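You operate a simulated robot arm through the tools that you are given. There is no shell and no other tool. Be economical: measure what you need, move in short steps, check, and stop when the job is done.

You run a simulated robot arm. Do the job below in one go: nothing can be reset, and whatever is moved stays where it is left.

TASK
Put things in order on the top of the service bench. At the end: the yellow wire brush stands on top of the plate marked gusset; the orange shim from the top of the service bench stands where the yellow wire brush stood; the teal gap gauge stands where the orange shim stood; the black block file stands where the teal gap gauge stood; whatever was shut is shut again. Leave all else as you found it, and nothing knocked over.

The check looks at the end state, three seconds after you hand in, the way a careful person would. Anything else that was tipped, shoved, dropped, spilled or broken makes it a failure.

THE ROBOT
A 6-joint arm with a two-finger parallel gripper, fixed in place. Base frame: the origin is at the foot of the arm, x ahead of it, y to its left, z up; the work surface is at about z = 0. Lengths are in m, angles in degrees, forces in N, time in s.
With the tool pointing down near the work surface it reaches from about 0.18 to 0.46 m from the base axis. Its first joint turns from -70.0 to 70.0 degrees. Payload 1.9 kg.
The TCP is the grasp point between the finger pads, 0.023 m short of the fingertips. In the tool frame z runs along the fingers and y along their closing line. Largest opening 0.094 m; finger width 0.038, thickness 0.01; the body of the gripper, 0.054 by 0.096 m, starts 0.039 m behind the TCP.
Orientation is told as [roll, pitch, yaw] about the base's x, y, z axes, in that order, counted from this pose: with the fingers straight down and closing along the base's y, the tool's x points along the base's -x, its y along +y and its z along -z.

THE INTERFACE
- The arm moves only by the tool step_arm. Its argument "deltas" is one flat list of numbers, 7 for each row, row after row: the shift along the base's x, y, z in units of 100 mm (1.0 is 100 mm), then the turn, a rotation vector about the base's x, y, z in units of 60 degrees (1.0 is 60 degrees), then the finger opening in m, from 0 to 0.094. In form: [tx, ty, tz, ax, ay, az, fingers, tx, ty, tz, ax, ay, az, fingers, ...]. A call has 1 to 20 rows; each row is the pose to reach, as a shift and turn from the pose commanded when the call began. A call with a number of a shift or a turn outside -1 to 1 is refused whole. Each row takes 0.2 s and may step no farther than 0.05 m and 8.6 degrees from the row before; otherwise, or with a gripper value out of range, the whole call is refused. A pose out of reach is approached as far as the arm can. The call stops where the force on the tool passes 40 N (or 10 N more than at its start, if that is more) or the arm is blocked; 0.2 s more then pass. Each finger travels about 0.108 m/s and halts on what it meets, pressing with about 22 N; the grip force reading is that of the motor and also rises with nothing between the fingers. The clock runs only during rows and for 0.2 s after the last one: add rows that repeat a pose to give the fingers time. It gives the time, the measured TCP pose, the force on the tool (base axes), the opening and the grip force at its end, in the units of the frame above (readings bear some noise), with the torque about the TCP (base axes, N m) and any sound that the robot's microphone picked up, and new pictures: "views" is both (left out), scene, wrist or none.
- Cameras (640 x 400 px; columns grow to the right, rows downward): "scene" is fixed at [0.062, 0.3148, 0.4115]; the picture's right is [-0.80, -0.60, 0.00], its down [-0.40, 0.54, -0.74] and it looks along [0.45, -0.59, -0.67] (base axes); focal length 214 px, centre (320, 200). "wrist" rides on the gripper at [0.086, 0.016, -0.075] in the tool frame; the picture's right is [-0.18, 0.98, 0.00], its down [-0.58, -0.11, -0.81] and it looks along [-0.79, -0.15, 0.59] (tool axes); focal length 243 px, centre (320, 200). There is no depth. A picture from a camera that has moved, and an enlarged one, comes with that camera's place and axes in the base frame and with its lens. The place of the scene camera against the robot may be out by one fixed shift of up to 0.012 m in any direction.
- enlarge(camera, box): a new picture of the part [left, top, right, bottom] of that camera's present view, enlarged. The clock stands still meanwhile.
- sign_off(): hands the job in; it is judged then, once.

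Go step by step. Nothing tells you positions but the pictures and the camera data: compare them with the known pose of the tool, close in by small moves and look again before you grip or let go. The budget is 120 turns and 200 pictures, counting those below and the enlarged ones. Unless the task says otherwise, let go and move clear before handing in, and close with one line.

The tools are called after "Call:" as a command line: name --argument value ..., lists and objects as JSON in quotes. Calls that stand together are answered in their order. step_arm: Moves the arm, as the interface text tells. Its arguments: {"type":"object","properties":{"deltas":{"type":"array","items":{"type":"number"}},"views":{"type":"string","enum":["both","scene","wrist","none"]}},"required":["deltas"]} The other tools are called the same way: enlarge (camera, box) takes an enlarged picture of a part of a camera's view; sign_off () hands the job in.

At the start:

```text
t: 0.0
tool_pos: [0.3099, 0.0104, 0.3041]
ee_rot: [0.1, -0.1, -0.1]
ft_force: [0.4, -1.0, 0.0]
ft_torque: [-0.01, 0.01, -0.01]
width: 0.0936
grasp_force: 0.1
```

scene: 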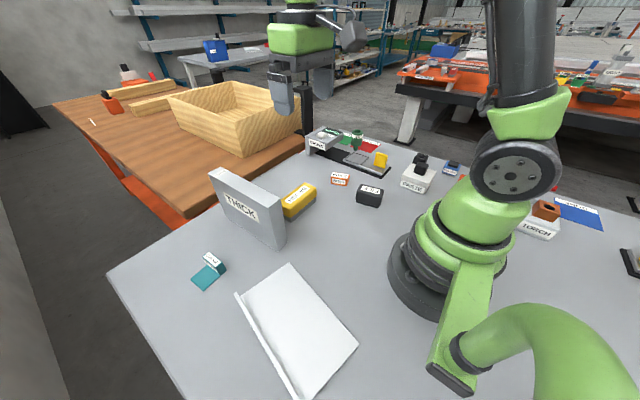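
wrist: 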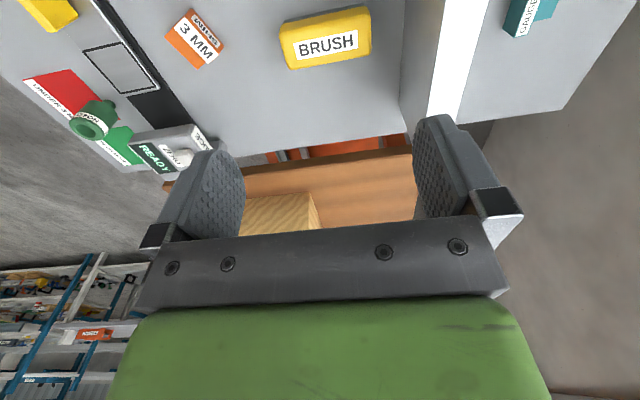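

I see a bench with a yellow brush, orange shim, black file, teal gauge, a wall marked THICK and some device with a clasp. I'll look closer first.

Call:
enlarge --camera "scene" --box '[280, 110, 480, 235]'

Call:
enlarge --camera "scene" --box '[170, 150, 410, 300]'

Call:
enlarge --camera "scene" --box '[480, 150, 640, 250]'

Call:
enlarge --camera "wrist" --box '[0, 0, 320, 200]'

```text
3.20 times, centred on (380, 172) of scene
camera zoom: at [0.062, 0.3148, 0.4115], right [-0.8, -0.6, 0.0], down [-0.4, 0.54, -0.74], along [0.45, -0.59, -0.67], focal length 686 px, centre (128, 288)
```

zoom: 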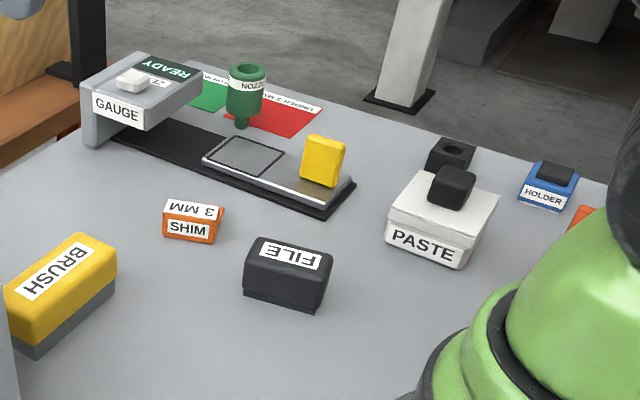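

```text
2.67 times, centred on (290, 225) of scene
camera zoom: at [0.062, 0.3148, 0.4115], right [-0.8, -0.6, 0.0], down [-0.4, 0.54, -0.74], along [0.45, -0.59, -0.67], focal length 572 px, centre (400, 133)
```

zoom: 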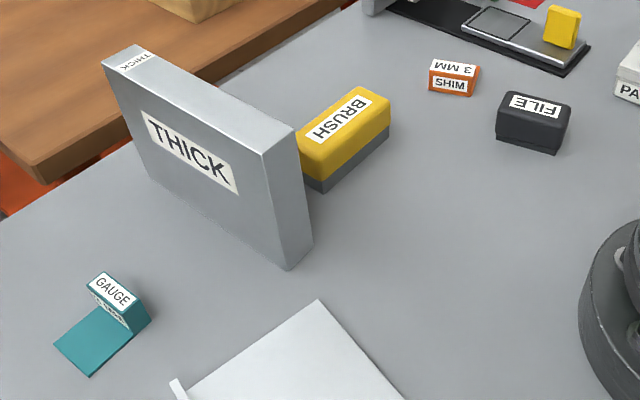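

```text
4.00 times, centred on (560, 200) of scene
camera zoom: at [0.062, 0.3148, 0.4115], right [-0.8, -0.6, 0.0], down [-0.4, 0.54, -0.74], along [0.45, -0.59, -0.67], focal length 858 px, centre (-640, 200)
```

zoom: 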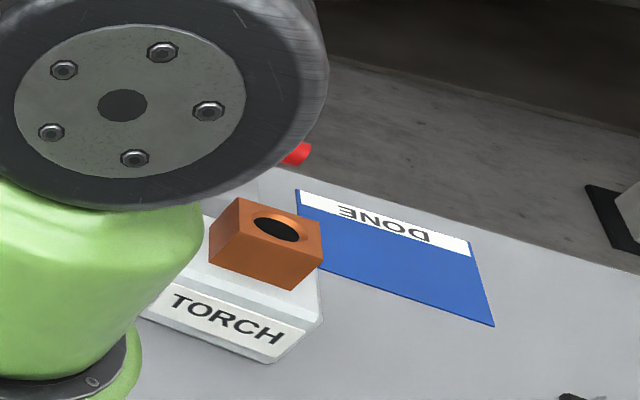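

```text
2.00 times, centred on (160, 100) of wrist
camera zoom: at [0.2224, 0.0281, 0.3767], right [0.19, 0.98, 0.0], down [0.58, -0.11, 0.81], along [0.79, -0.15, -0.59], focal length 485 px, centre (640, 400)
```

zoom: 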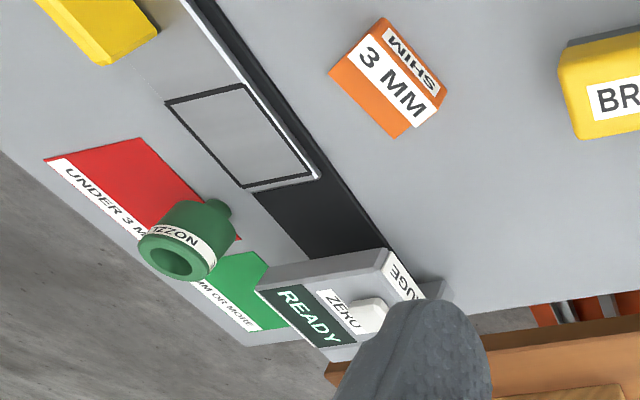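

The gusset plate isn't visible yet. I'll swing the arm left at height to look with the wrist camera at the teal gauge and white plate.

Call:
step_arm --deltas '[0, 0.2, 0.2, 0, 0, 0.125, 0.09, -0.2, 0.6, 0.4, 0, 0, 0.25, 0.09, -0.4, 0.9, 0.5, 0, 0, 0.375, 0.09, -0.7, 1.0, 0.5, 0, 0, 0.5, 0.09, -1.0, 1.0, 0.5, 0, 0, 0.625, 0.09, -1.0, 1.0, 0.5, 0, 0, 0.75, 0.09]'

```text
t: 1.4
tool_pos: [0.2093, 0.1104, 0.3531]
ee_rot: [-0.2, -0.1, 45.0]
ft_force: [-0.4, -0.4, 0.2]
ft_torque: [0.0, -0.03, 0.01]
width: 0.0901
grasp_force: 0.0
camera wrist: at [0.1364, 0.0615, 0.427], right [-0.57, 0.82, 0.0], down [0.49, 0.33, 0.81], along [0.67, 0.46, -0.59], focal length 243 px, centre (320, 200)
```

scene: 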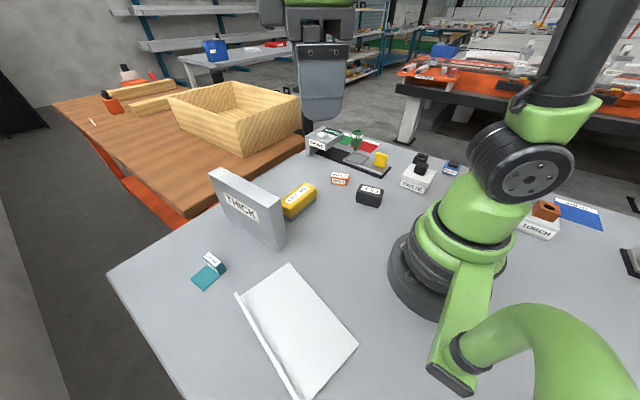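
wrist: 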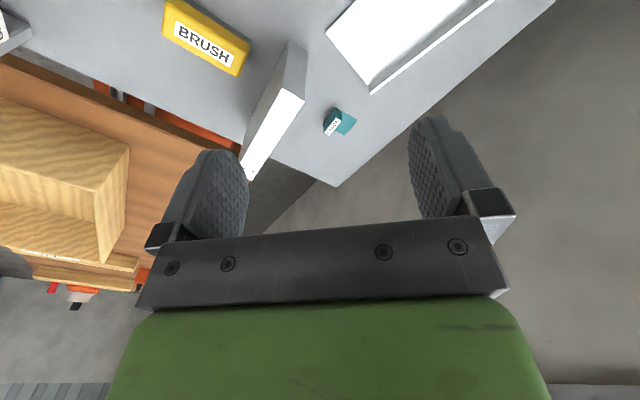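

No gusset plate on the left. Swing right to look at the other side.

Call:
step_arm --deltas '[0.3, -0.3, 0, 0, 0, -0.14, 0.09, 0.6, -0.7, 0, 0, 0, -0.28, 0.09, 0.8, -1.0, 0, 0, 0, -0.42, 0.09, 0.8, -1.0, 0, 0, 0, -0.56, 0.09, 0.8, -1.0, 0, 0, 0, -0.7, 0.09, 0.8, -1.0, 0, 0, 0, -0.84, 0.09, 0.8, -1.0, 0, 0, 0, -0.98, 0.09]' --views "none"

Call:
step_arm --deltas '[-0.1, -0.4, 0, 0, 0, -0.14, 0.09, -0.3, -0.8, 0, 0, 0, -0.28, 0.09, -0.5, -1.0, 0, 0, 0, -0.42, 0.09, -0.8, -1.0, 0, 0, 0, -0.56, 0.09]'

```text
t: 3.0
tool_pos: [0.29, 0.01, 0.3536]
ee_rot: [0.0, -0.3, -14.1]
ft_force: [-0.5, 0.1, 0.3]
ft_torque: [0.0, 0.01, 0.03]
width: 0.0899
grasp_force: 0.0
```

```text
t: 4.0
tool_pos: [0.2102, -0.0919, 0.3532]
ee_rot: [-0.2, -0.1, -47.6]
ft_force: [-0.8, 0.1, 1.1]
ft_torque: [0.0, 0.0, -0.04]
width: 0.0901
grasp_force: 0.2
camera wrist: at [0.1627, -0.0144, 0.4263], right [0.85, 0.53, 0.0], down [0.31, -0.5, 0.81], along [0.42, -0.69, -0.59], focal length 243 px, centre (320, 200)
```

scene: 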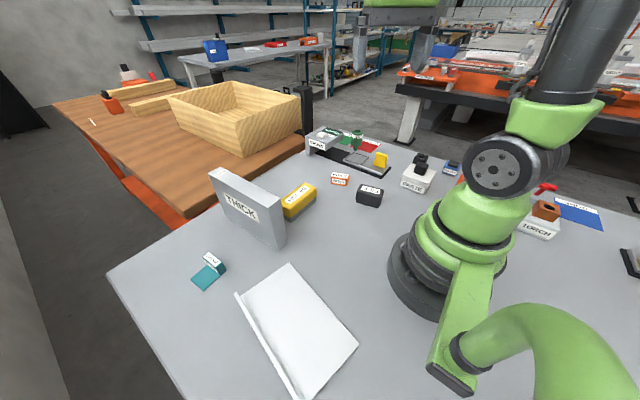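
wrist: 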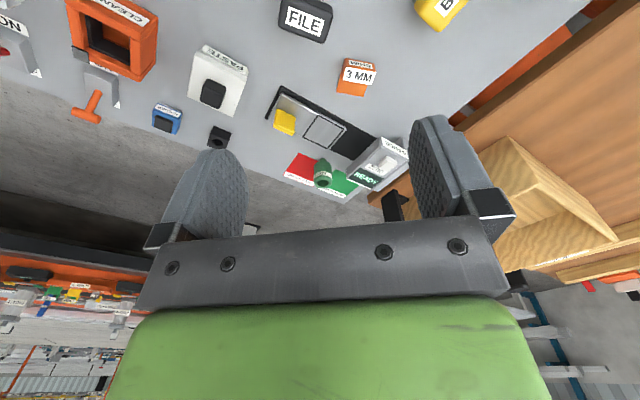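

Call:
enlarge --camera "wrist" --box '[0, 0, 280, 175]'

Call:
step_arm --deltas '[-0.3, -0.3, 0, 0, 0, -0.14, 0.09, -0.6, -0.5, 0, 0, 0, -0.28, 0.09, -0.7, -0.7, 0, 0, 0, -0.42, 0.09]'

```text
2.29 times, centred on (140, 88) of wrist
camera zoom: at [0.1627, -0.0144, 0.4263], right [0.85, 0.53, 0.0], down [0.31, -0.5, 0.81], along [0.42, -0.69, -0.59], focal length 555 px, centre (731, 457)
```

zoom: 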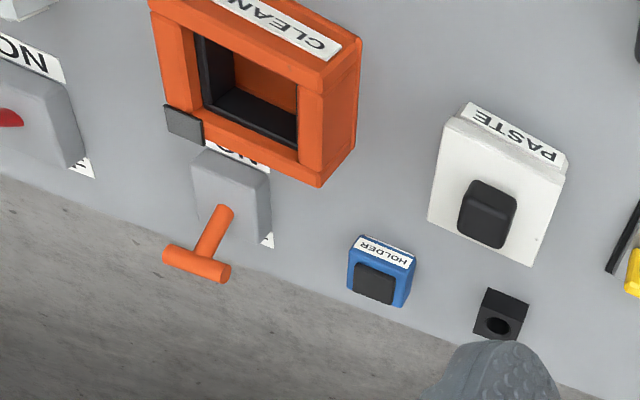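

```text
t: 4.8
tool_pos: [0.137, -0.1589, 0.3532]
ee_rot: [-0.1, -0.1, -72.8]
ft_force: [-0.5, 0.2, 0.3]
ft_torque: [-0.01, 0.01, 0.04]
width: 0.09
grasp_force: 0.0
camera wrist: at [0.1273, -0.0708, 0.4274], right [0.99, 0.11, 0.0], down [0.07, -0.59, 0.81], along [0.09, -0.8, -0.59], focal length 243 px, centre (320, 200)
```

scene: 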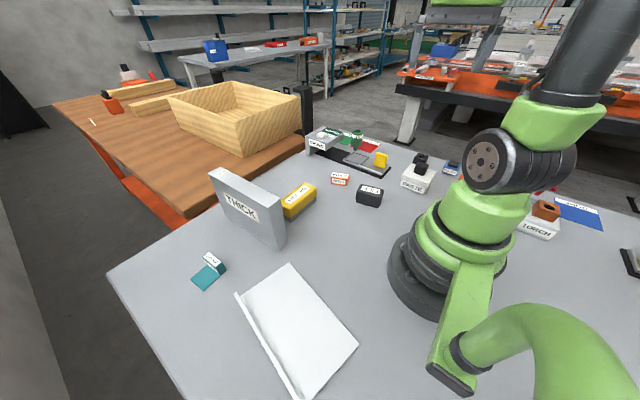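
wrist: 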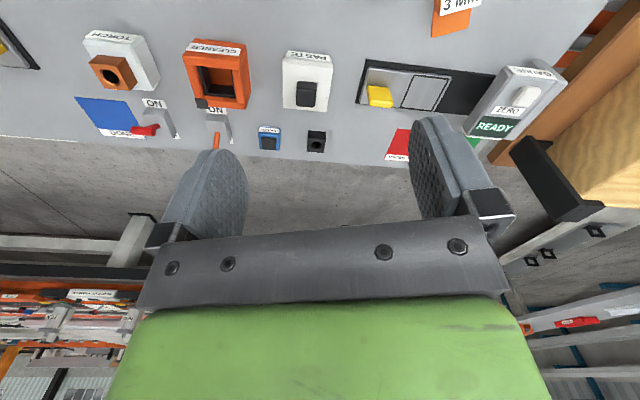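

No gusset yet; there is another object at the top left of the wrist view (far right of the bench). I'll turn further.

Call:
step_arm --deltas '[0, 0, 0, 0, 0, -0.14, 0.09, 0, 0, 0, 0, 0, -0.28, 0.09, 0, 0, 0, 0, 0, -0.42, 0.09, 0, 0, 0, 0, 0, -0.56, 0.09, 0, 0, 0, 0, 0, -0.7, 0.09]' --views "wrist"

Call:
enlarge --camera "scene" --box '[200, 240, 400, 400]'

Call:
enlarge --camera "scene" --box '[560, 210, 640, 290]'

```text
t: 6.0
tool_pos: [0.1391, -0.1602, 0.354]
ee_rot: [-0.1, -0.2, -114.9]
ft_force: [0.4, 0.7, -1.3]
ft_torque: [0.03, 0.01, -0.01]
width: 0.0901
grasp_force: 0.1
camera wrist: at [0.1899, -0.0867, 0.4273], right [0.81, -0.58, 0.0], down [-0.34, -0.48, 0.81], along [-0.47, -0.66, -0.59], focal length 243 px, centre (320, 200)
```

wrist: 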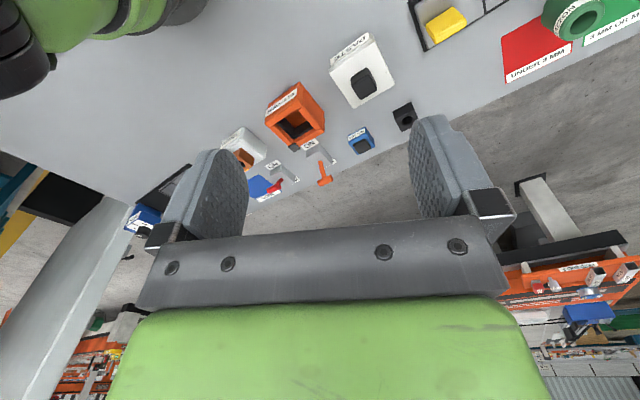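

```text
2.50 times, centred on (300, 320) of scene
camera zoom: at [0.062, 0.3148, 0.4115], right [-0.8, -0.6, 0.0], down [-0.4, 0.54, -0.74], along [0.45, -0.59, -0.67], focal length 536 px, centre (370, -100)
```

zoom: 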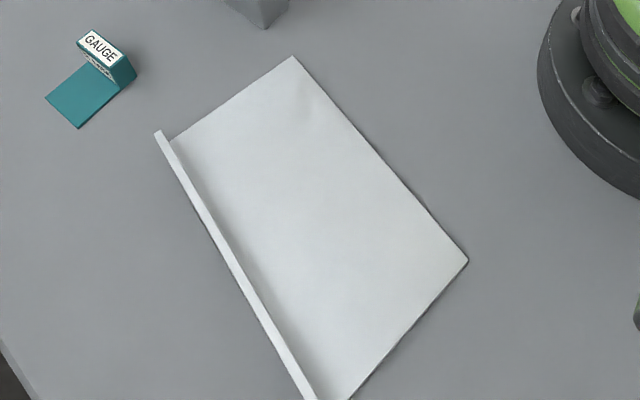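

```text
5.00 times, centred on (600, 250) of scene
camera zoom: at [0.062, 0.3148, 0.4115], right [-0.8, -0.6, 0.0], down [-0.4, 0.54, -0.74], along [0.45, -0.59, -0.67], focal length 1072 px, centre (-1080, -50)
```

zoom: 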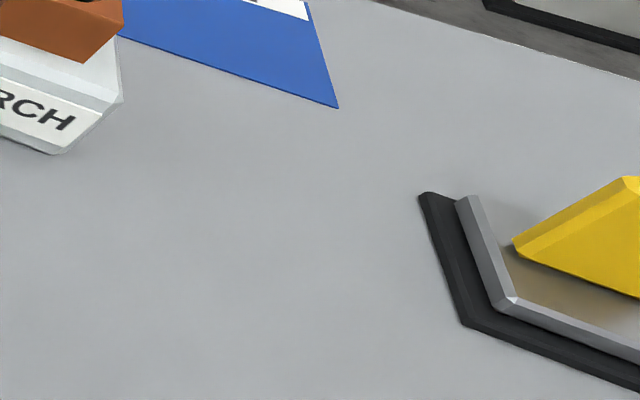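

The only unexplained thing is the white sheet with the lip; I'll go look at it closely from various sides with the wrist camera.

Call:
step_arm --deltas '[0.1, 0.4, 0, 0, 0, 0.14, 0.09, 0.3, 0.8, 0, 0, 0, 0.28, 0.09, 0.5, 1.0, 0, 0, 0, 0.42, 0.09, 0.7, 1.0, 0, 0, 0, 0.56, 0.09, 0.9, 1.0, 0, 0, 0, 0.7, 0.09, 0.9, 1.0, 0, 0, 0, 0.84, 0.09, 0.9, 1.0, 0, 0, 0, 0.98, 0.09]' --views "none"

Call:
step_arm --deltas '[0.0, 0.4, 0, 0, 0, 0.14, 0.09, 0, 0.8, 0, 0, 0, 0.28, 0.09, 0, 1.0, 0, 0, 0, 0.42, 0.09, -0.2, 1.0, 0, 0, 0, 0.56, 0.09, -0.4, 1.0, 0, 0, 0, 0.7, 0.09, -0.6, 1.0, 0, 0, 0, 0.84, 0.09, -0.8, 1.0, 0, 0, 0, 0.98, 0.09]' --views "none"

Call:
step_arm --deltas '[0.0, 0.2, 0, 0, 0, 0.14, 0.09, 0, 0.4, 0, 0, 0, 0.28, 0.09, 0, 0.4, 0, 0, 0, 0.42, 0.09, 0, 0.4, 0, 0, 0, 0.56, 0.09, 0, 0.4, 0, 0, 0, 0.7, 0.09, 0, 0.4, 0, 0, 0, 0.84, 0.09]'

```text
t: 7.6
tool_pos: [0.2305, -0.0594, 0.3543]
ee_rot: [0.0, 0.0, -55.8]
ft_force: [-0.7, 0.2, 0.7]
ft_torque: [-0.02, 0.02, 0.03]
width: 0.0899
grasp_force: 0.0
```

```text
t: 9.2
tool_pos: [0.1497, 0.0414, 0.3531]
ee_rot: [-0.2, -0.2, 3.1]
ft_force: [-0.2, -0.3, -0.6]
ft_torque: [0.01, -0.02, 0.0]
width: 0.09
grasp_force: 0.0
```

```text
t: 10.6
tool_pos: [0.1496, 0.0815, 0.3545]
ee_rot: [-0.1, -0.2, 53.4]
ft_force: [0.6, 0.8, -0.4]
ft_torque: [-0.01, -0.05, 0.04]
width: 0.09
grasp_force: 0.1
camera wrist: at [0.0843, 0.0218, 0.4271], right [-0.68, 0.73, 0.0], down [0.43, 0.4, 0.81], along [0.59, 0.55, -0.59], focal length 243 px, centre (320, 200)
```

scene: 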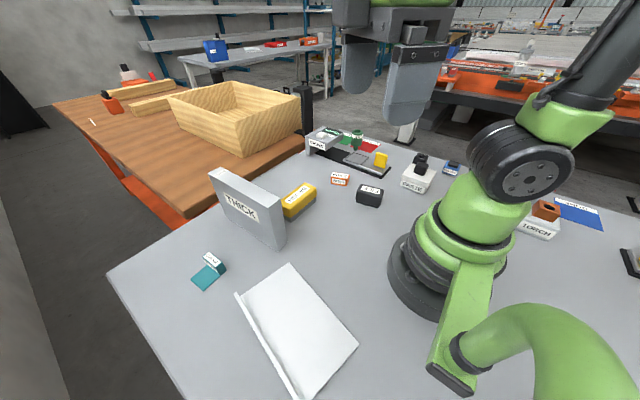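
wrist: 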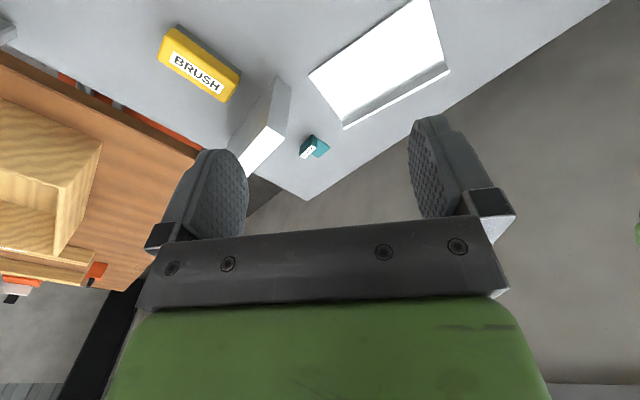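

Call:
enlarge --camera "wrist" --box '[200, 0, 480, 175]'

Call:
step_arm --deltas '[0, 0.3, -0.3, 0, 0, 0.13, 0.09, -0.1, 0.6, -0.6, 0, 0, 0.26, 0.09, -0.2, 0.8, -0.8, 0, 0, 0.39, 0.09, -0.2, 0.8, -0.8, 0, 0, 0.52, 0.09]'

```text
2.29 times, centred on (340, 88) of wrist
camera zoom: at [0.0843, 0.0218, 0.4271], right [-0.68, 0.73, 0.0], down [0.43, 0.4, 0.81], along [0.59, 0.55, -0.59], focal length 555 px, centre (274, 457)
```

zoom: 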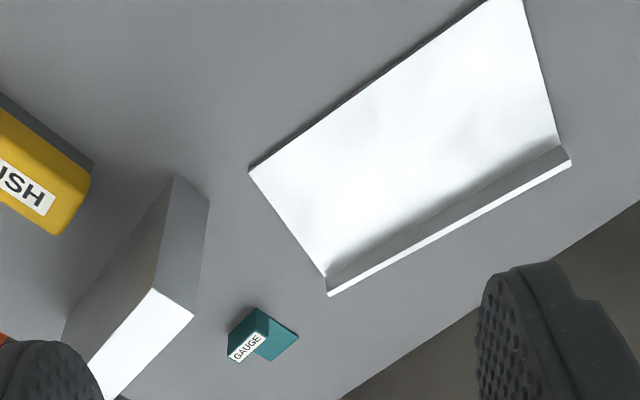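

```text
t: 11.6
tool_pos: [0.1303, 0.1604, 0.2729]
ee_rot: [-0.1, -0.2, 84.6]
ft_force: [0.8, 0.0, 0.0]
ft_torque: [0.01, 0.03, 0.0]
width: 0.0899
grasp_force: 0.0
camera wrist: at [0.1052, 0.0778, 0.3454], right [-0.96, 0.28, 0.0], down [0.16, 0.57, 0.81], along [0.22, 0.78, -0.59], focal length 243 px, centre (320, 200)
```

scene: 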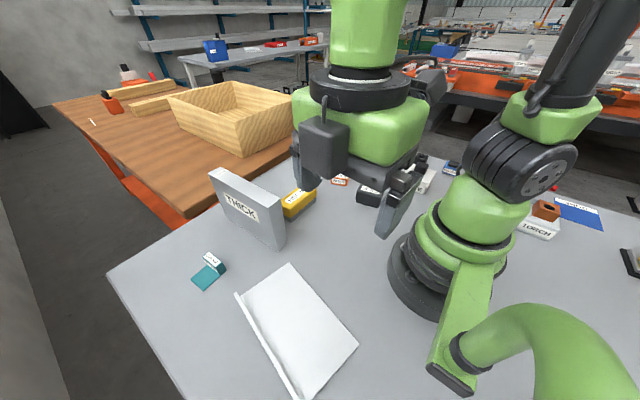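
wrist: 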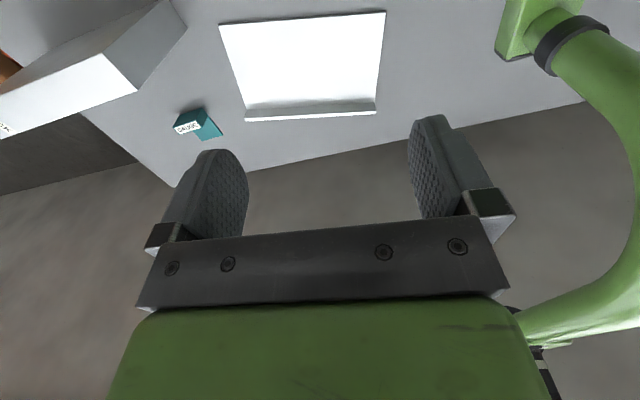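

I'll zoom in on the sheet's edges, and on the remaining candidate areas, for any marks.

Call:
enlarge --camera "scene" --box '[230, 280, 330, 400]'

Call:
enlarge --camera "wrist" --box '[160, 0, 400, 150]'

Call:
enlarge --camera "scene" --box '[280, 255, 365, 350]'

```text
3.33 times, centred on (280, 340) of scene
camera zoom: at [0.062, 0.3148, 0.4115], right [-0.8, -0.6, 0.0], down [-0.4, 0.54, -0.74], along [0.45, -0.59, -0.67], focal length 715 px, centre (453, -267)
```

zoom: 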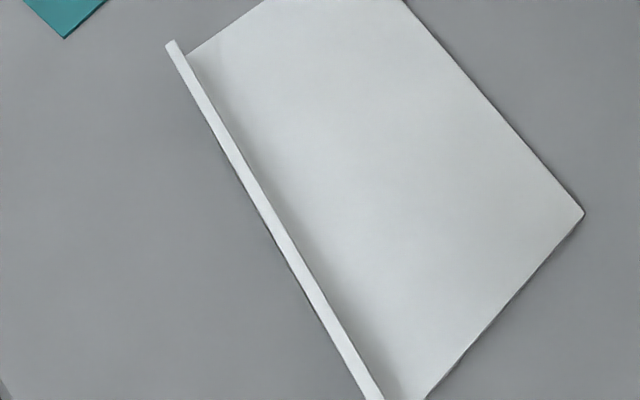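

```text
2.67 times, centred on (280, 75) of wrist
camera zoom: at [0.1052, 0.0778, 0.3454], right [-0.96, 0.28, 0.0], down [0.16, 0.57, 0.81], along [0.22, 0.78, -0.59], focal length 647 px, centre (427, 533)
```

zoom: 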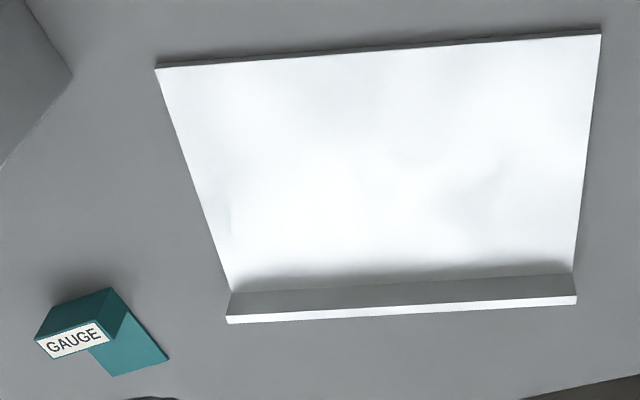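

```text
4.21 times, centred on (322, 302) of scene
camera zoom: at [0.062, 0.3148, 0.4115], right [-0.8, -0.6, 0.0], down [-0.4, 0.54, -0.74], along [0.45, -0.59, -0.67], focal length 903 px, centre (310, -232)
```

zoom: 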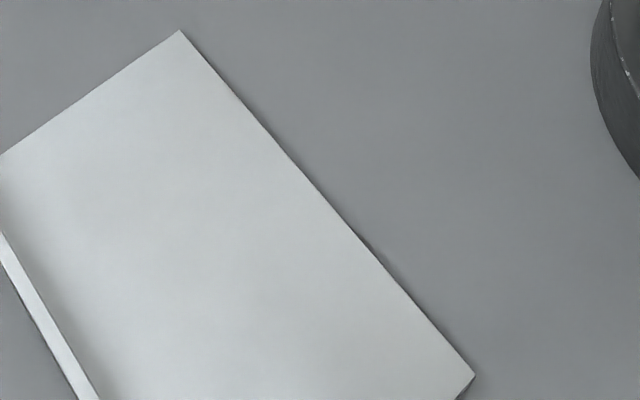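

The white plate with the rib is the only thing that could hide (or be) the gusset plate. I'll move over its rib, closer, with the fingers to straddle it.

Call:
step_arm --deltas '[0, 0.2, 0, 0, 0, -0.14, 0.09, 0.1, 0.4, 0, 0, 0, -0.28, 0.09, 0.2, 0.6, 0, 0, 0, -0.42, 0.09, 0.3, 0.8, 0, 0, 0, -0.56, 0.09, 0.4, 0.9, 0, 0, 0, -0.7, 0.09, 0.4, 0.9, 0, 0, 0, -0.84, 0.09, 0.4, 0.9, 0, 0, 0, -0.98, 0.09]' --views "none"

Call:
step_arm --deltas '[0, 0.1, -0.3, 0, 0, -0.13, 0.09, 0.05, 0.3, -0.7, 0, 0, -0.26, 0.09, 0.1, 0.4, -1.0, 0, 0, -0.39, 0.09, 0.1, 0.4, -1.0, 0, 0, -0.52, 0.09, 0.1, 0.4, -1.0, 0, 0, -0.64, 0.09]'

```text
t: 13.2
tool_pos: [0.1713, 0.2502, 0.274]
ee_rot: [-0.1, -0.1, 25.5]
ft_force: [0.2, 0.2, -0.4]
ft_torque: [-0.01, -0.01, 0.02]
width: 0.09
grasp_force: 0.1
```

```text
t: 14.4
tool_pos: [0.1789, 0.292, 0.1735]
ee_rot: [0.0, -0.2, -12.7]
ft_force: [0.1, -0.4, -0.3]
ft_torque: [0.04, -0.01, -0.01]
width: 0.0901
grasp_force: 0.1
camera wrist: at [0.0975, 0.328, 0.2466], right [0.4, 0.92, 0.0], down [0.54, -0.23, 0.81], along [0.74, -0.32, -0.59], focal length 243 px, centre (320, 200)
```

scene: 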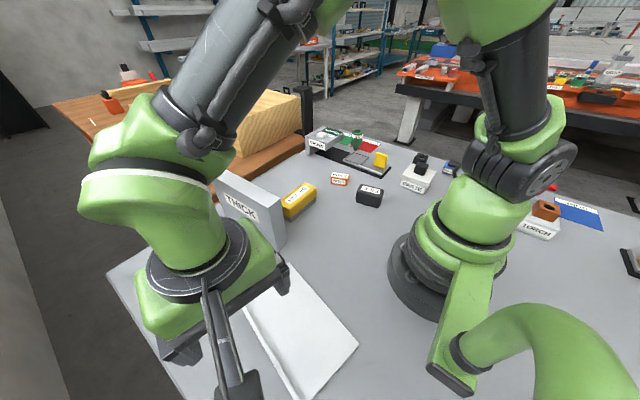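
wrist: 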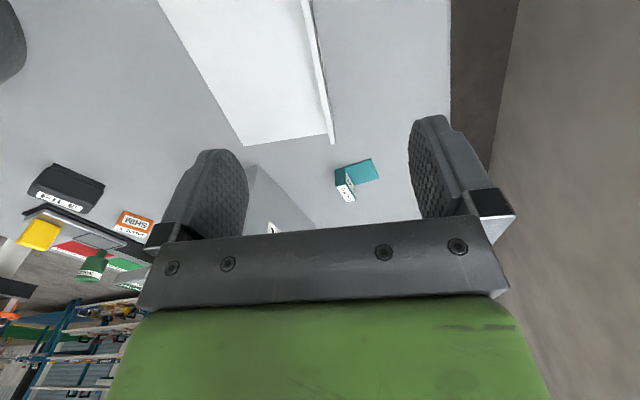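

The rib runs under the gripper at about y=0.29, angled as my yaw. I'll descend astride it with a narrower opening.

Call:
step_arm --deltas '[0, 0, -0.4, 0, 0, 0, 0.06, 0.01, -0.02, -0.8, 0, 0, 0, 0.05, 0.01, -0.03, -1.0, 0, 0, 0, 0.05]'

```text
t: 15.2
tool_pos: [0.181, 0.286, 0.0715]
ee_rot: [0.0, -0.1, -12.9]
ft_force: [0.4, -0.3, 0.2]
ft_torque: [0.02, 0.0, 0.03]
width: 0.05
grasp_force: 0.0
camera wrist: at [0.0995, 0.3219, 0.1448], right [0.4, 0.92, 0.0], down [0.54, -0.23, 0.81], along [0.74, -0.32, -0.59], focal length 243 px, centre (320, 200)
```

scene: 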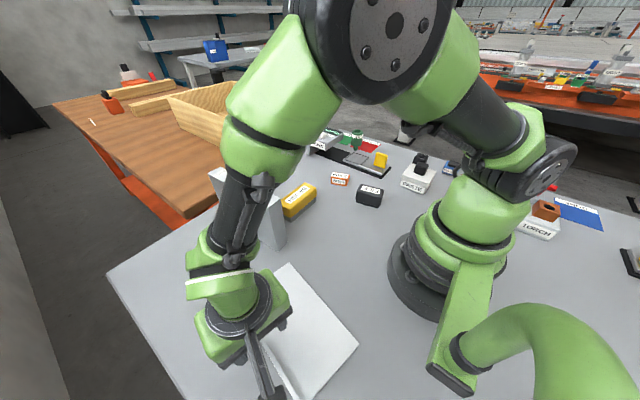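
wrist: 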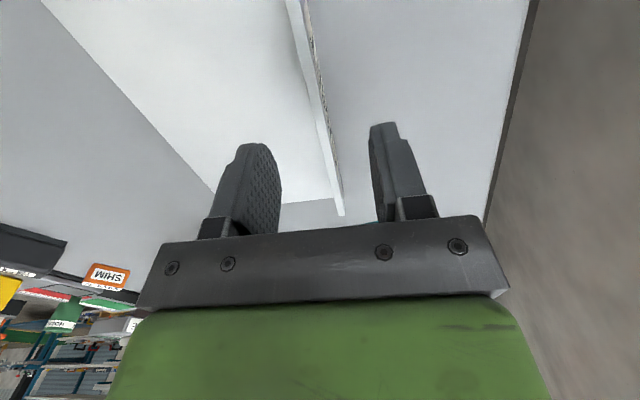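

Call:
enlarge --camera "wrist" --box '[220, 0, 420, 220]'

Call:
step_arm --deltas '[0, 0, -0.2, 0, 0, 0, 0.05, 0, 0, -0.35, 0, 0, 0, 0.05]' --views "wrist"

```text
1.82 times, centred on (320, 110) of wrist
camera zoom: at [0.0995, 0.3219, 0.1448], right [0.4, 0.92, 0.0], down [0.54, -0.23, 0.81], along [0.74, -0.32, -0.59], focal length 441 px, centre (320, 364)
```

zoom: 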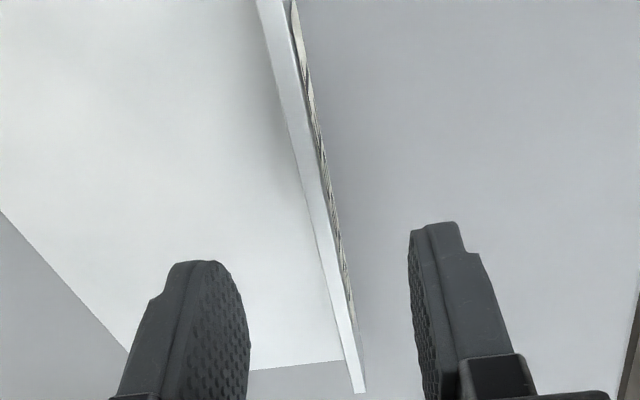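

```text
t: 15.8
tool_pos: [0.1807, 0.2859, 0.0393]
ee_rot: [0.0, -0.3, -12.9]
ft_force: [0.1, -0.4, -0.8]
ft_torque: [0.02, 0.03, 0.0]
width: 0.0498
grasp_force: 0.0
camera wrist: at [0.0991, 0.3218, 0.1111], right [0.4, 0.92, 0.0], down [0.54, -0.23, 0.81], along [0.74, -0.32, -0.59], focal length 243 px, centre (320, 200)
```

wrist: 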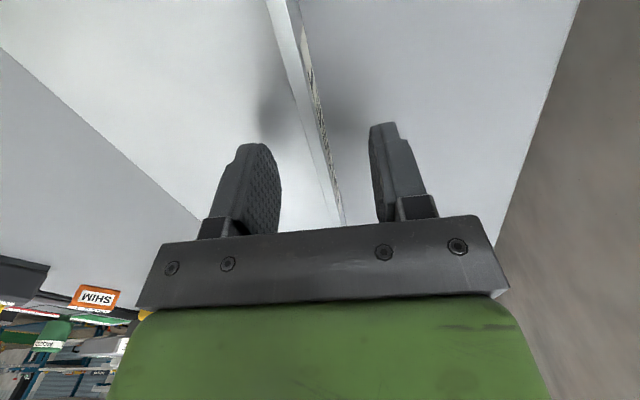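

Call:
enlarge --camera "wrist" --box '[250, 20, 370, 220]'

```text
2.00 times, centred on (310, 120) of wrist
camera zoom: at [0.0991, 0.3218, 0.1111], right [0.4, 0.92, 0.0], down [0.54, -0.23, 0.81], along [0.74, -0.32, -0.59], focal length 485 px, centre (340, 360)
```

zoom: 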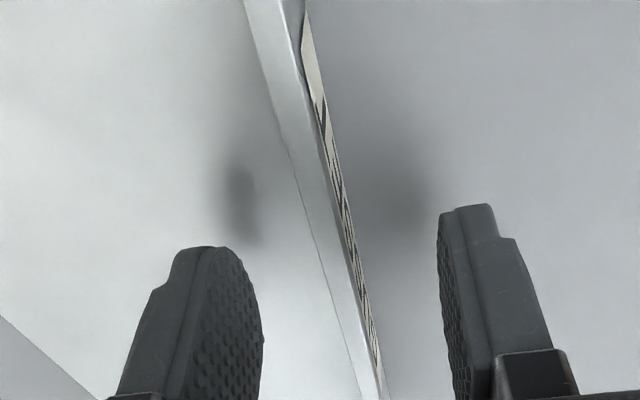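

There's a label with text on the rib's outer face. I'll rise, turn and look at it from the outer side.

Call:
step_arm --deltas '[0, 0, 0.3, 0, 0, 0, 0.05, 0, 0, 0.6, 0, 0, -0.13, 0.05, 0, 0.1, 0.6, 0, 0, -0.26, 0.05, 0, 0.2, 0.6, 0, 0, -0.39, 0.05, 0, 0.3, 0.6, 0, 0, -0.52, 0.05, 0, 0.3, 0.6, 0, 0, -0.65, 0.05, 0, 0.3, 0.6, 0, 0, -0.78, 0.05, 0, 0.3, 0.6, 0, 0, -0.91, 0.05, 0, 0.3, 0.6, 0, 0, -1.0, 0.05]' --views "wrist"

```text
t: 17.8
tool_pos: [0.1813, 0.3168, 0.0989]
ee_rot: [-0.1, -0.1, -72.8]
ft_force: [0.1, 0.0, 0.4]
ft_torque: [0.03, -0.02, 0.03]
width: 0.05
grasp_force: 0.0
camera wrist: at [0.17, 0.4061, 0.1716], right [0.99, 0.11, 0.0], down [0.07, -0.59, 0.81], along [0.09, -0.8, -0.59], focal length 243 px, centre (320, 200)
```

wrist: 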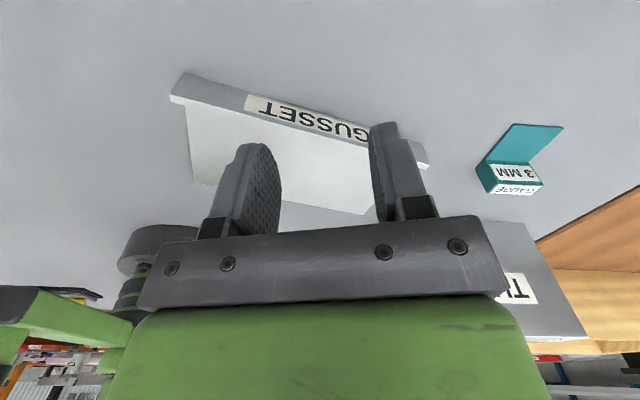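

That confirms the white plate is marked GUSSET. Now rise and go above the brush for a precise look.

Call:
step_arm --deltas '[0, 0, 0.4, 0, 0, 0.14, 0.09, 0, -0.1, 0.8, 0, 0, 0.28, 0.09, 0.1, -0.4, 1.0, 0, 0, 0.42, 0.09, 0.3, -0.8, 1.0, 0, 0, 0.56, 0.09, 0.6, -1.0, 1.0, 0, 0, 0.7, 0.09, 0.8, -1.0, 1.0, 0, 0, 0.84, 0.09, 0.8, -1.0, 1.0, 0, 0, 0.98, 0.09]' --views "none"

Call:
step_arm --deltas '[0.1, -0.4, 0.3, 0, 0, 0.12, 0.09, 0.3, -0.8, 0.3, 0, 0, 0.24, 0.09, 0.4, -1.0, 0.2, 0, 0, 0.24, 0.09]' --views "none"

Call:
step_arm --deltas '[0.15, -0.4, 0, 0, 0, 0, 0.09, 0.3, -0.8, 0, 0, 0, 0.09, 0.4, -1.0, -0.2, 0, 0, 0, 0.09]' --views "both"

```text
t: 19.4
tool_pos: [0.2608, 0.2178, 0.1991]
ee_rot: [-0.2, -0.3, -13.9]
ft_force: [0.4, -0.7, -0.3]
ft_torque: [-0.01, 0.02, 0.0]
width: 0.0899
grasp_force: 0.1
```

```text
refused: row 1 steps farther than a row can; nothing moved
```

```text
refused: deltas must hold 7 numbers for each row
```

Call:
step_arm --deltas '[0.1, -0.3, 0.2, 0, 0, 0.12, 0.09, 0.3, -0.7, 0.3, 0, 0, 0.24, 0.09, 0.4, -1.0, 0.3, 0, 0, 0.24, 0.09]' --views "none"

Call:
step_arm --deltas '[0.15, -0.4, 0, 0, 0, 0, 0.09, 0.3, -0.8, 0, 0, 0, 0.09, 0.4, -1.0, -0.2, 0, 0, 0, 0.09]'

```text
t: 20.2
tool_pos: [0.2993, 0.1164, 0.2291]
ee_rot: [0.0, -0.3, 0.5]
ft_force: [-0.6, 0.3, -0.2]
ft_torque: [0.0, 0.03, 0.02]
width: 0.09
grasp_force: 0.0
```

```text
refused: deltas must hold 7 numbers for each row
```

Call:
step_arm --deltas '[0.15, -0.4, 0, 0, 0, 0, 0.09, 0.3, -0.8, 0, 0, 0, 0, 0.09, 0.4, -1.0, -0.2, 0, 0, 0, 0.09]'

```text
t: 21.0
tool_pos: [0.3402, 0.0172, 0.2081]
ee_rot: [0.0, -0.1, 0.5]
ft_force: [-0.2, -0.2, -0.3]
ft_torque: [0.01, -0.02, 0.01]
width: 0.0901
grasp_force: 0.0
camera wrist: at [0.2525, 0.0341, 0.2812], right [0.18, 0.98, 0.0], down [0.58, -0.1, 0.81], along [0.79, -0.14, -0.59], focal length 243 px, centre (320, 200)
```

scene: 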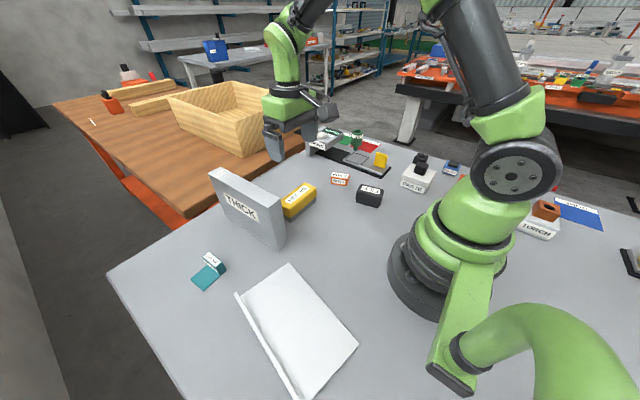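
wrist: 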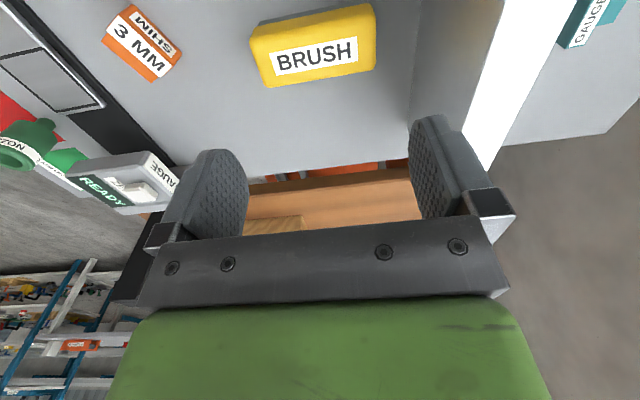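

Call:
enlarge --camera "wrist" --box '[220, 0, 400, 112]'

Call:
enlarge --camera "scene" --box '[270, 170, 340, 230]'

```text
3.56 times, centred on (310, 56) of wrist
camera zoom: at [0.2525, 0.0341, 0.2812], right [0.18, 0.98, 0.0], down [0.58, -0.1, 0.81], along [0.79, -0.14, -0.59], focal length 863 px, centre (356, 712)
```

zoom: 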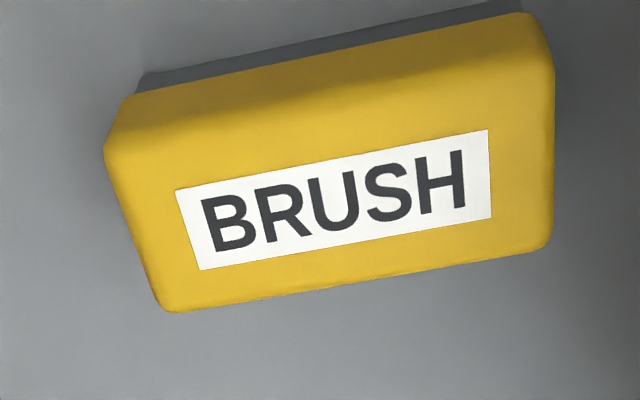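

```text
6.67 times, centred on (305, 200) of scene
camera zoom: at [0.062, 0.3148, 0.4115], right [-0.8, -0.6, 0.0], down [-0.4, 0.54, -0.74], along [0.45, -0.59, -0.67], focal length 1430 px, centre (420, 200)
```

zoom: 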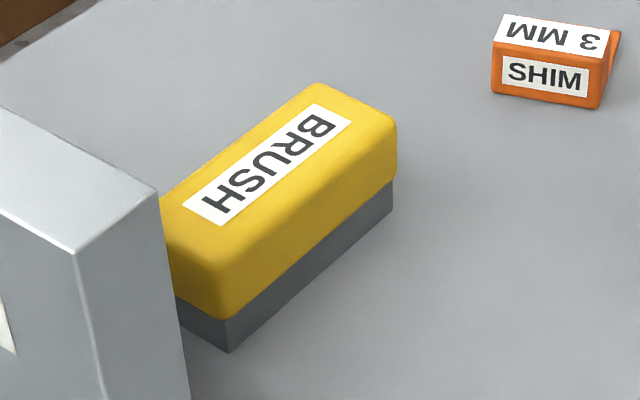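

Brush footprint is roughly x 0.329–0.371, y −0.04–0.062, about 0.045 high. I'll turn the gripper to yaw 90 to close across its width and look again lower.

Call:
step_arm --deltas '[0, 0, 0, 0, 0, 0.14, 0.09, 0.05, -0.03, 0, 0, 0, 0.28, 0.09, 0.1, -0.06, 0, 0, 0, 0.42, 0.09, 0.1, -0.06, 0, 0, 0, 0.56, 0.09, 0.1, -0.06, 0, 0, 0, 0.7, 0.09, 0.1, -0.06, 0, 0, 0, 0.84, 0.09, 0.1, -0.06, 0, 0, 0, 0.98, 0.09]' --views "none"

Call:
step_arm --deltas '[0, 0, -0.2, 0, 0, 0.14, 0.09, 0, 0, -0.4, 0, 0, 0.28, 0.09, 0, 0, -0.6, 0, 0, 0.42, 0.09, 0, 0, -0.7, 0, 0, 0.51, 0.09]'

```text
t: 22.6
tool_pos: [0.3502, 0.0105, 0.2088]
ee_rot: [0.0, -0.2, 59.3]
ft_force: [0.1, -0.1, -0.2]
ft_torque: [0.02, 0.0, -0.01]
width: 0.0901
grasp_force: 0.1
```

```text
t: 23.6
tool_pos: [0.3513, 0.011, 0.1384]
ee_rot: [-0.2, -0.2, 90.0]
ft_force: [-0.1, 0.0, 0.2]
ft_torque: [0.02, -0.02, 0.03]
width: 0.0901
grasp_force: 0.1
camera wrist: at [0.3342, -0.0749, 0.212], right [-0.98, 0.18, 0.0], down [0.11, 0.58, 0.81], along [0.15, 0.79, -0.59], focal length 243 px, centre (320, 200)
```

scene: 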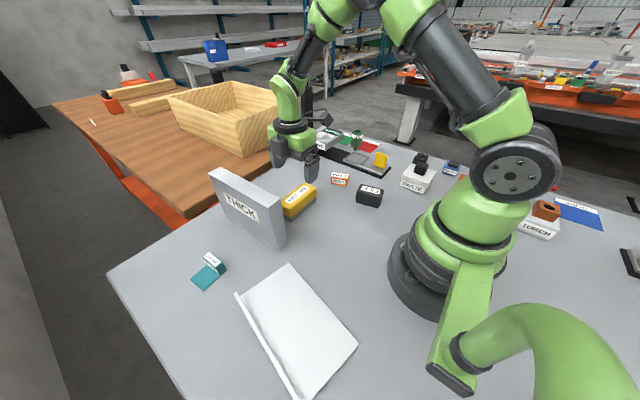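
wrist: 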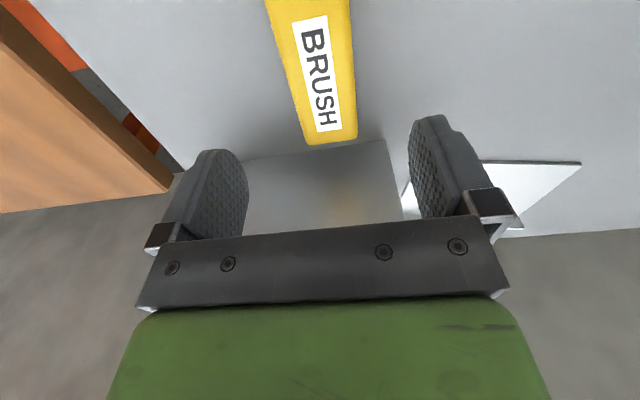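

The brush is centred under the gripper (≈0.350, 0.012). Descend and grip.

Call:
step_arm --deltas '[0, 0, -0.4, 0, 0, 0, 0.09, 0, 0.01, -0.8, 0, 0, 0, 0.09, 0, 0.01, -1.0, 0, 0, 0, 0.09]' --views "none"

Call:
step_arm --deltas '[0, 0, -0.06, 0, 0, 0, 0.09, 0, 0, -0.06, 0, 0, 0, 0.06, 0, 0, -0.06, 0, 0, 0, 0.03, 0, 0, -0.06, 0, 0, 0, 0.03, 0, 0, -0.06, 0, 0, 0, 0.03]'

```text
t: 24.4
tool_pos: [0.3519, 0.0118, 0.039]
ee_rot: [-0.1, -0.1, 89.9]
ft_force: [0.3, 1.0, -0.3]
ft_torque: [-0.01, 0.0, 0.0]
width: 0.0898
grasp_force: 0.1
```

```text
t: 25.6
tool_pos: [0.3514, 0.012, 0.0318]
ee_rot: [0.0, -0.1, 90.0]
ft_force: [-0.1, 1.0, -0.2]
ft_torque: [0.03, -0.01, -0.01]
width: 0.0456
grasp_force: 22.0
camera wrist: at [0.3338, -0.0733, 0.1054], right [-0.98, 0.19, 0.0], down [0.11, 0.58, 0.81], along [0.15, 0.79, -0.59], focal length 243 px, centre (320, 200)
```

scene: 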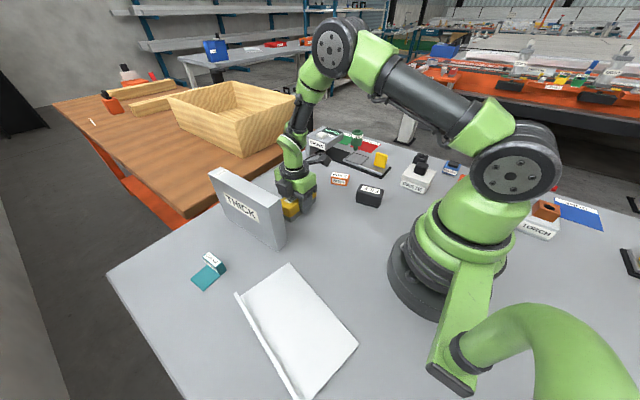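
wrist: 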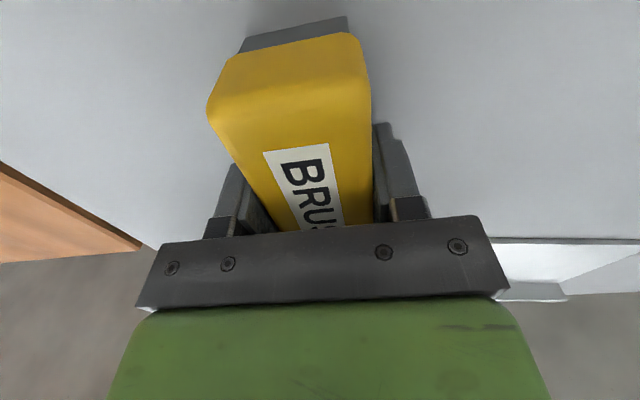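

Gripped (width 0.0456). Lift straight up, then carry over to the gusset plate while turning to yaw 0.

Call:
step_arm --deltas '[0, 0, 0.2, 0, 0, 0, 0.03, 0, 0, 0.6, 0, 0, 0, 0.03, 0, 0, 1.0, 0, 0, 0, 0.03]' --views "none"

Call:
step_arm --deltas '[0, 0, 0.4, 0, 0, 0, 0.03, -0.2, 0, 0.8, 0, 0, -0.13, 0.03, -0.6, 0.1, 0.8, 0, 0, -0.26, 0.03, -0.9, 0.3, 0.8, 0, 0, -0.39, 0.03, -1.0, 0.6, 0.8, 0, 0, -0.52, 0.03, -1.0, 0.9, 0.8, 0, 0, -0.65, 0.03, -1.0, 1.0, 0.8, 0, 0, -0.78, 0.03, -1.0, 1.0, 0.8, 0, 0, -0.91, 0.03]' --views "none"

Call:
step_arm --deltas '[-0.2, 0.3, 0, 0, 0, -0.13, 0.03, -0.5, 0.6, 0, 0, 0, -0.26, 0.03, -0.75, 0.9, 0, 0, 0, -0.39, 0.03, -0.8, 1.0, -0.2, 0, 0, -0.52, 0.03, -0.8, 1.0, -0.4, 0, 0, -0.65, 0.03]'

```text
t: 26.4
tool_pos: [0.3495, 0.0119, 0.1351]
ee_rot: [0.0, -0.2, 89.9]
ft_force: [-0.8, -0.1, -1.2]
ft_torque: [0.0, 0.01, 0.03]
width: 0.0456
grasp_force: 21.9
```

```text
t: 28.2
tool_pos: [0.2512, 0.1125, 0.2128]
ee_rot: [0.0, -0.1, 35.2]
ft_force: [0.5, -0.7, -1.1]
ft_torque: [-0.02, -0.01, 0.01]
width: 0.0461
grasp_force: 22.3
```

```text
t: 29.4
tool_pos: [0.1691, 0.2121, 0.1723]
ee_rot: [0.0, -0.2, -3.8]
ft_force: [-0.3, 0.5, -1.8]
ft_torque: [0.01, 0.0, 0.03]
width: 0.0458
grasp_force: 22.0
camera wrist: at [0.084, 0.2351, 0.2451], right [0.25, 0.97, 0.0], down [0.57, -0.15, 0.81], along [0.78, -0.2, -0.59], focal length 243 px, centre (320, 200)
```

scene: 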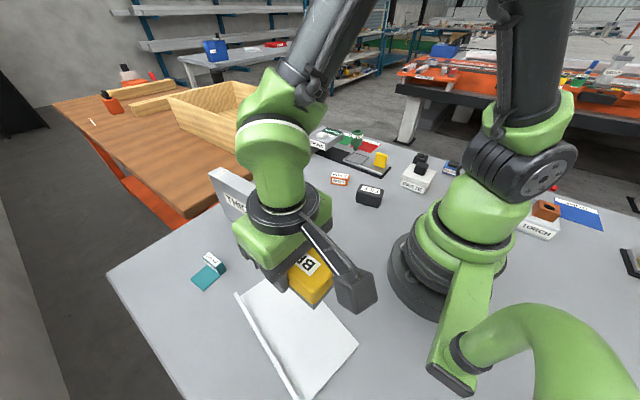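
wrist: 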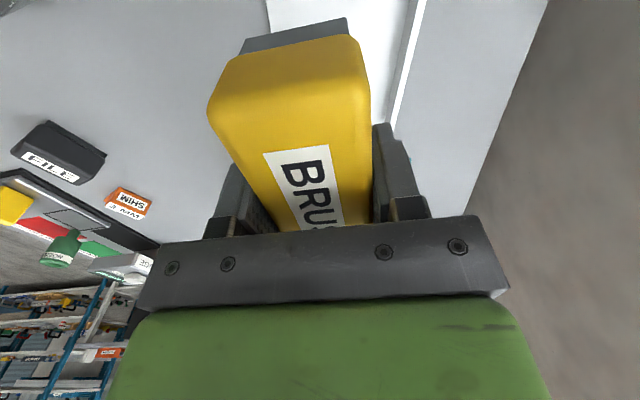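

Plate spans y≈0.172–0.287 at x=0.17. Align with it, centre, and descend.

Call:
step_arm --deltas '[0.01, 0.14, -0.3, 0, 0, -0.07, 0.03, 0.01, 0.14, -0.6, 0, 0, -0.14, 0.03, 0.01, 0.14, -1.0, 0, 0, -0.14, 0.03, 0.01, 0.14, -1.2, 0, 0, -0.14, 0.03]' --views "none"

Call:
step_arm --deltas '[0.01, 0.14, -0.3, 0, 0, -0.07, 0.03, 0.01, 0.14, -0.6, 0, 0, -0.14, 0.03, 0.01, 0.14, -1.0, 0, 0, -0.14, 0.03]'

```text
refused: -1.2 is not a number from -1 to 1
```

```text
t: 30.2
tool_pos: [0.1718, 0.2268, 0.0713]
ee_rot: [-0.1, -0.1, -12.2]
ft_force: [0.1, -0.7, -0.9]
ft_torque: [0.01, 0.0, -0.02]
width: 0.0456
grasp_force: 22.2
camera wrist: at [0.09, 0.2622, 0.1442], right [0.39, 0.92, 0.0], down [0.54, -0.23, 0.81], along [0.74, -0.31, -0.59], focal length 243 px, centre (320, 200)
```

scene: 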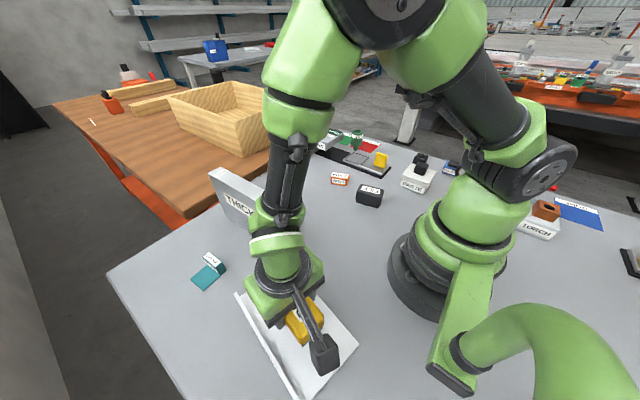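
wrist: 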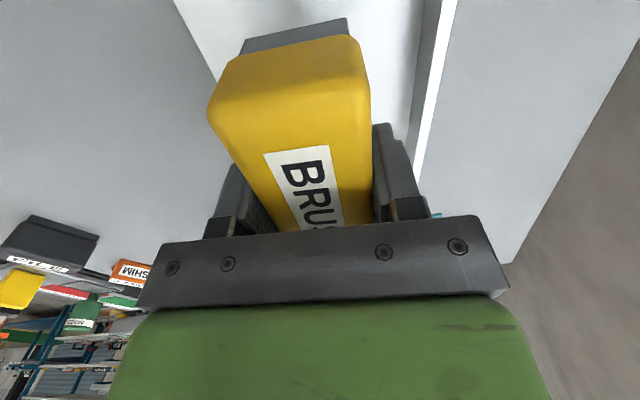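

Well placed between the near edge and the rib. Lower the last bit slowly until contact.

Call:
step_arm --deltas '[0, 0, -0.2, 0, 0, 0, 0.03, 0, 0, -0.28, 0, 0, 0, 0.03, 0, 0, -0.31, 0, 0, 0, 0.03]'

```text
t: 31.0
tool_pos: [0.1711, 0.2268, 0.0425]
ee_rot: [-0.1, -0.1, -12.1]
ft_force: [0.2, -0.5, -1.4]
ft_torque: [-0.01, -0.03, 0.0]
width: 0.0457
grasp_force: 22.1
camera wrist: at [0.0894, 0.2623, 0.1145], right [0.39, 0.92, 0.0], down [0.54, -0.23, 0.81], along [0.74, -0.31, -0.59], focal length 243 px, centre (320, 200)
```

scene: 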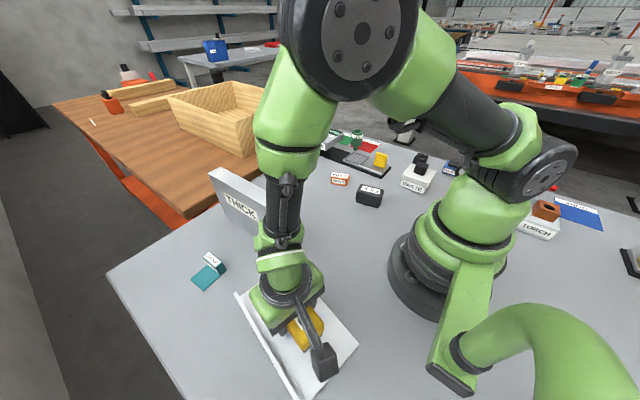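
wrist: 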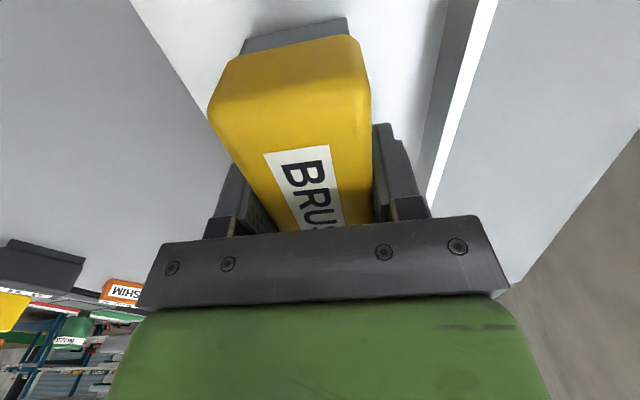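

Call:
step_arm --deltas '[0, 0, -0.02, 0, 0, 0, 0.03, 0, 0, -0.035, 0, 0, 0, 0.03, 0, 0, -0.05, 0, 0, 0, 0.03, 0, 0, -0.06, 0, 0, 0, 0.03]' --views "none"

```text
t: 32.0
tool_pos: [0.1709, 0.2267, 0.0358]
ee_rot: [0.0, -0.2, -12.2]
ft_force: [2.2, -4.5, 21.0]
ft_torque: [-0.05, 0.02, -0.15]
width: 0.0461
grasp_force: 22.0
```

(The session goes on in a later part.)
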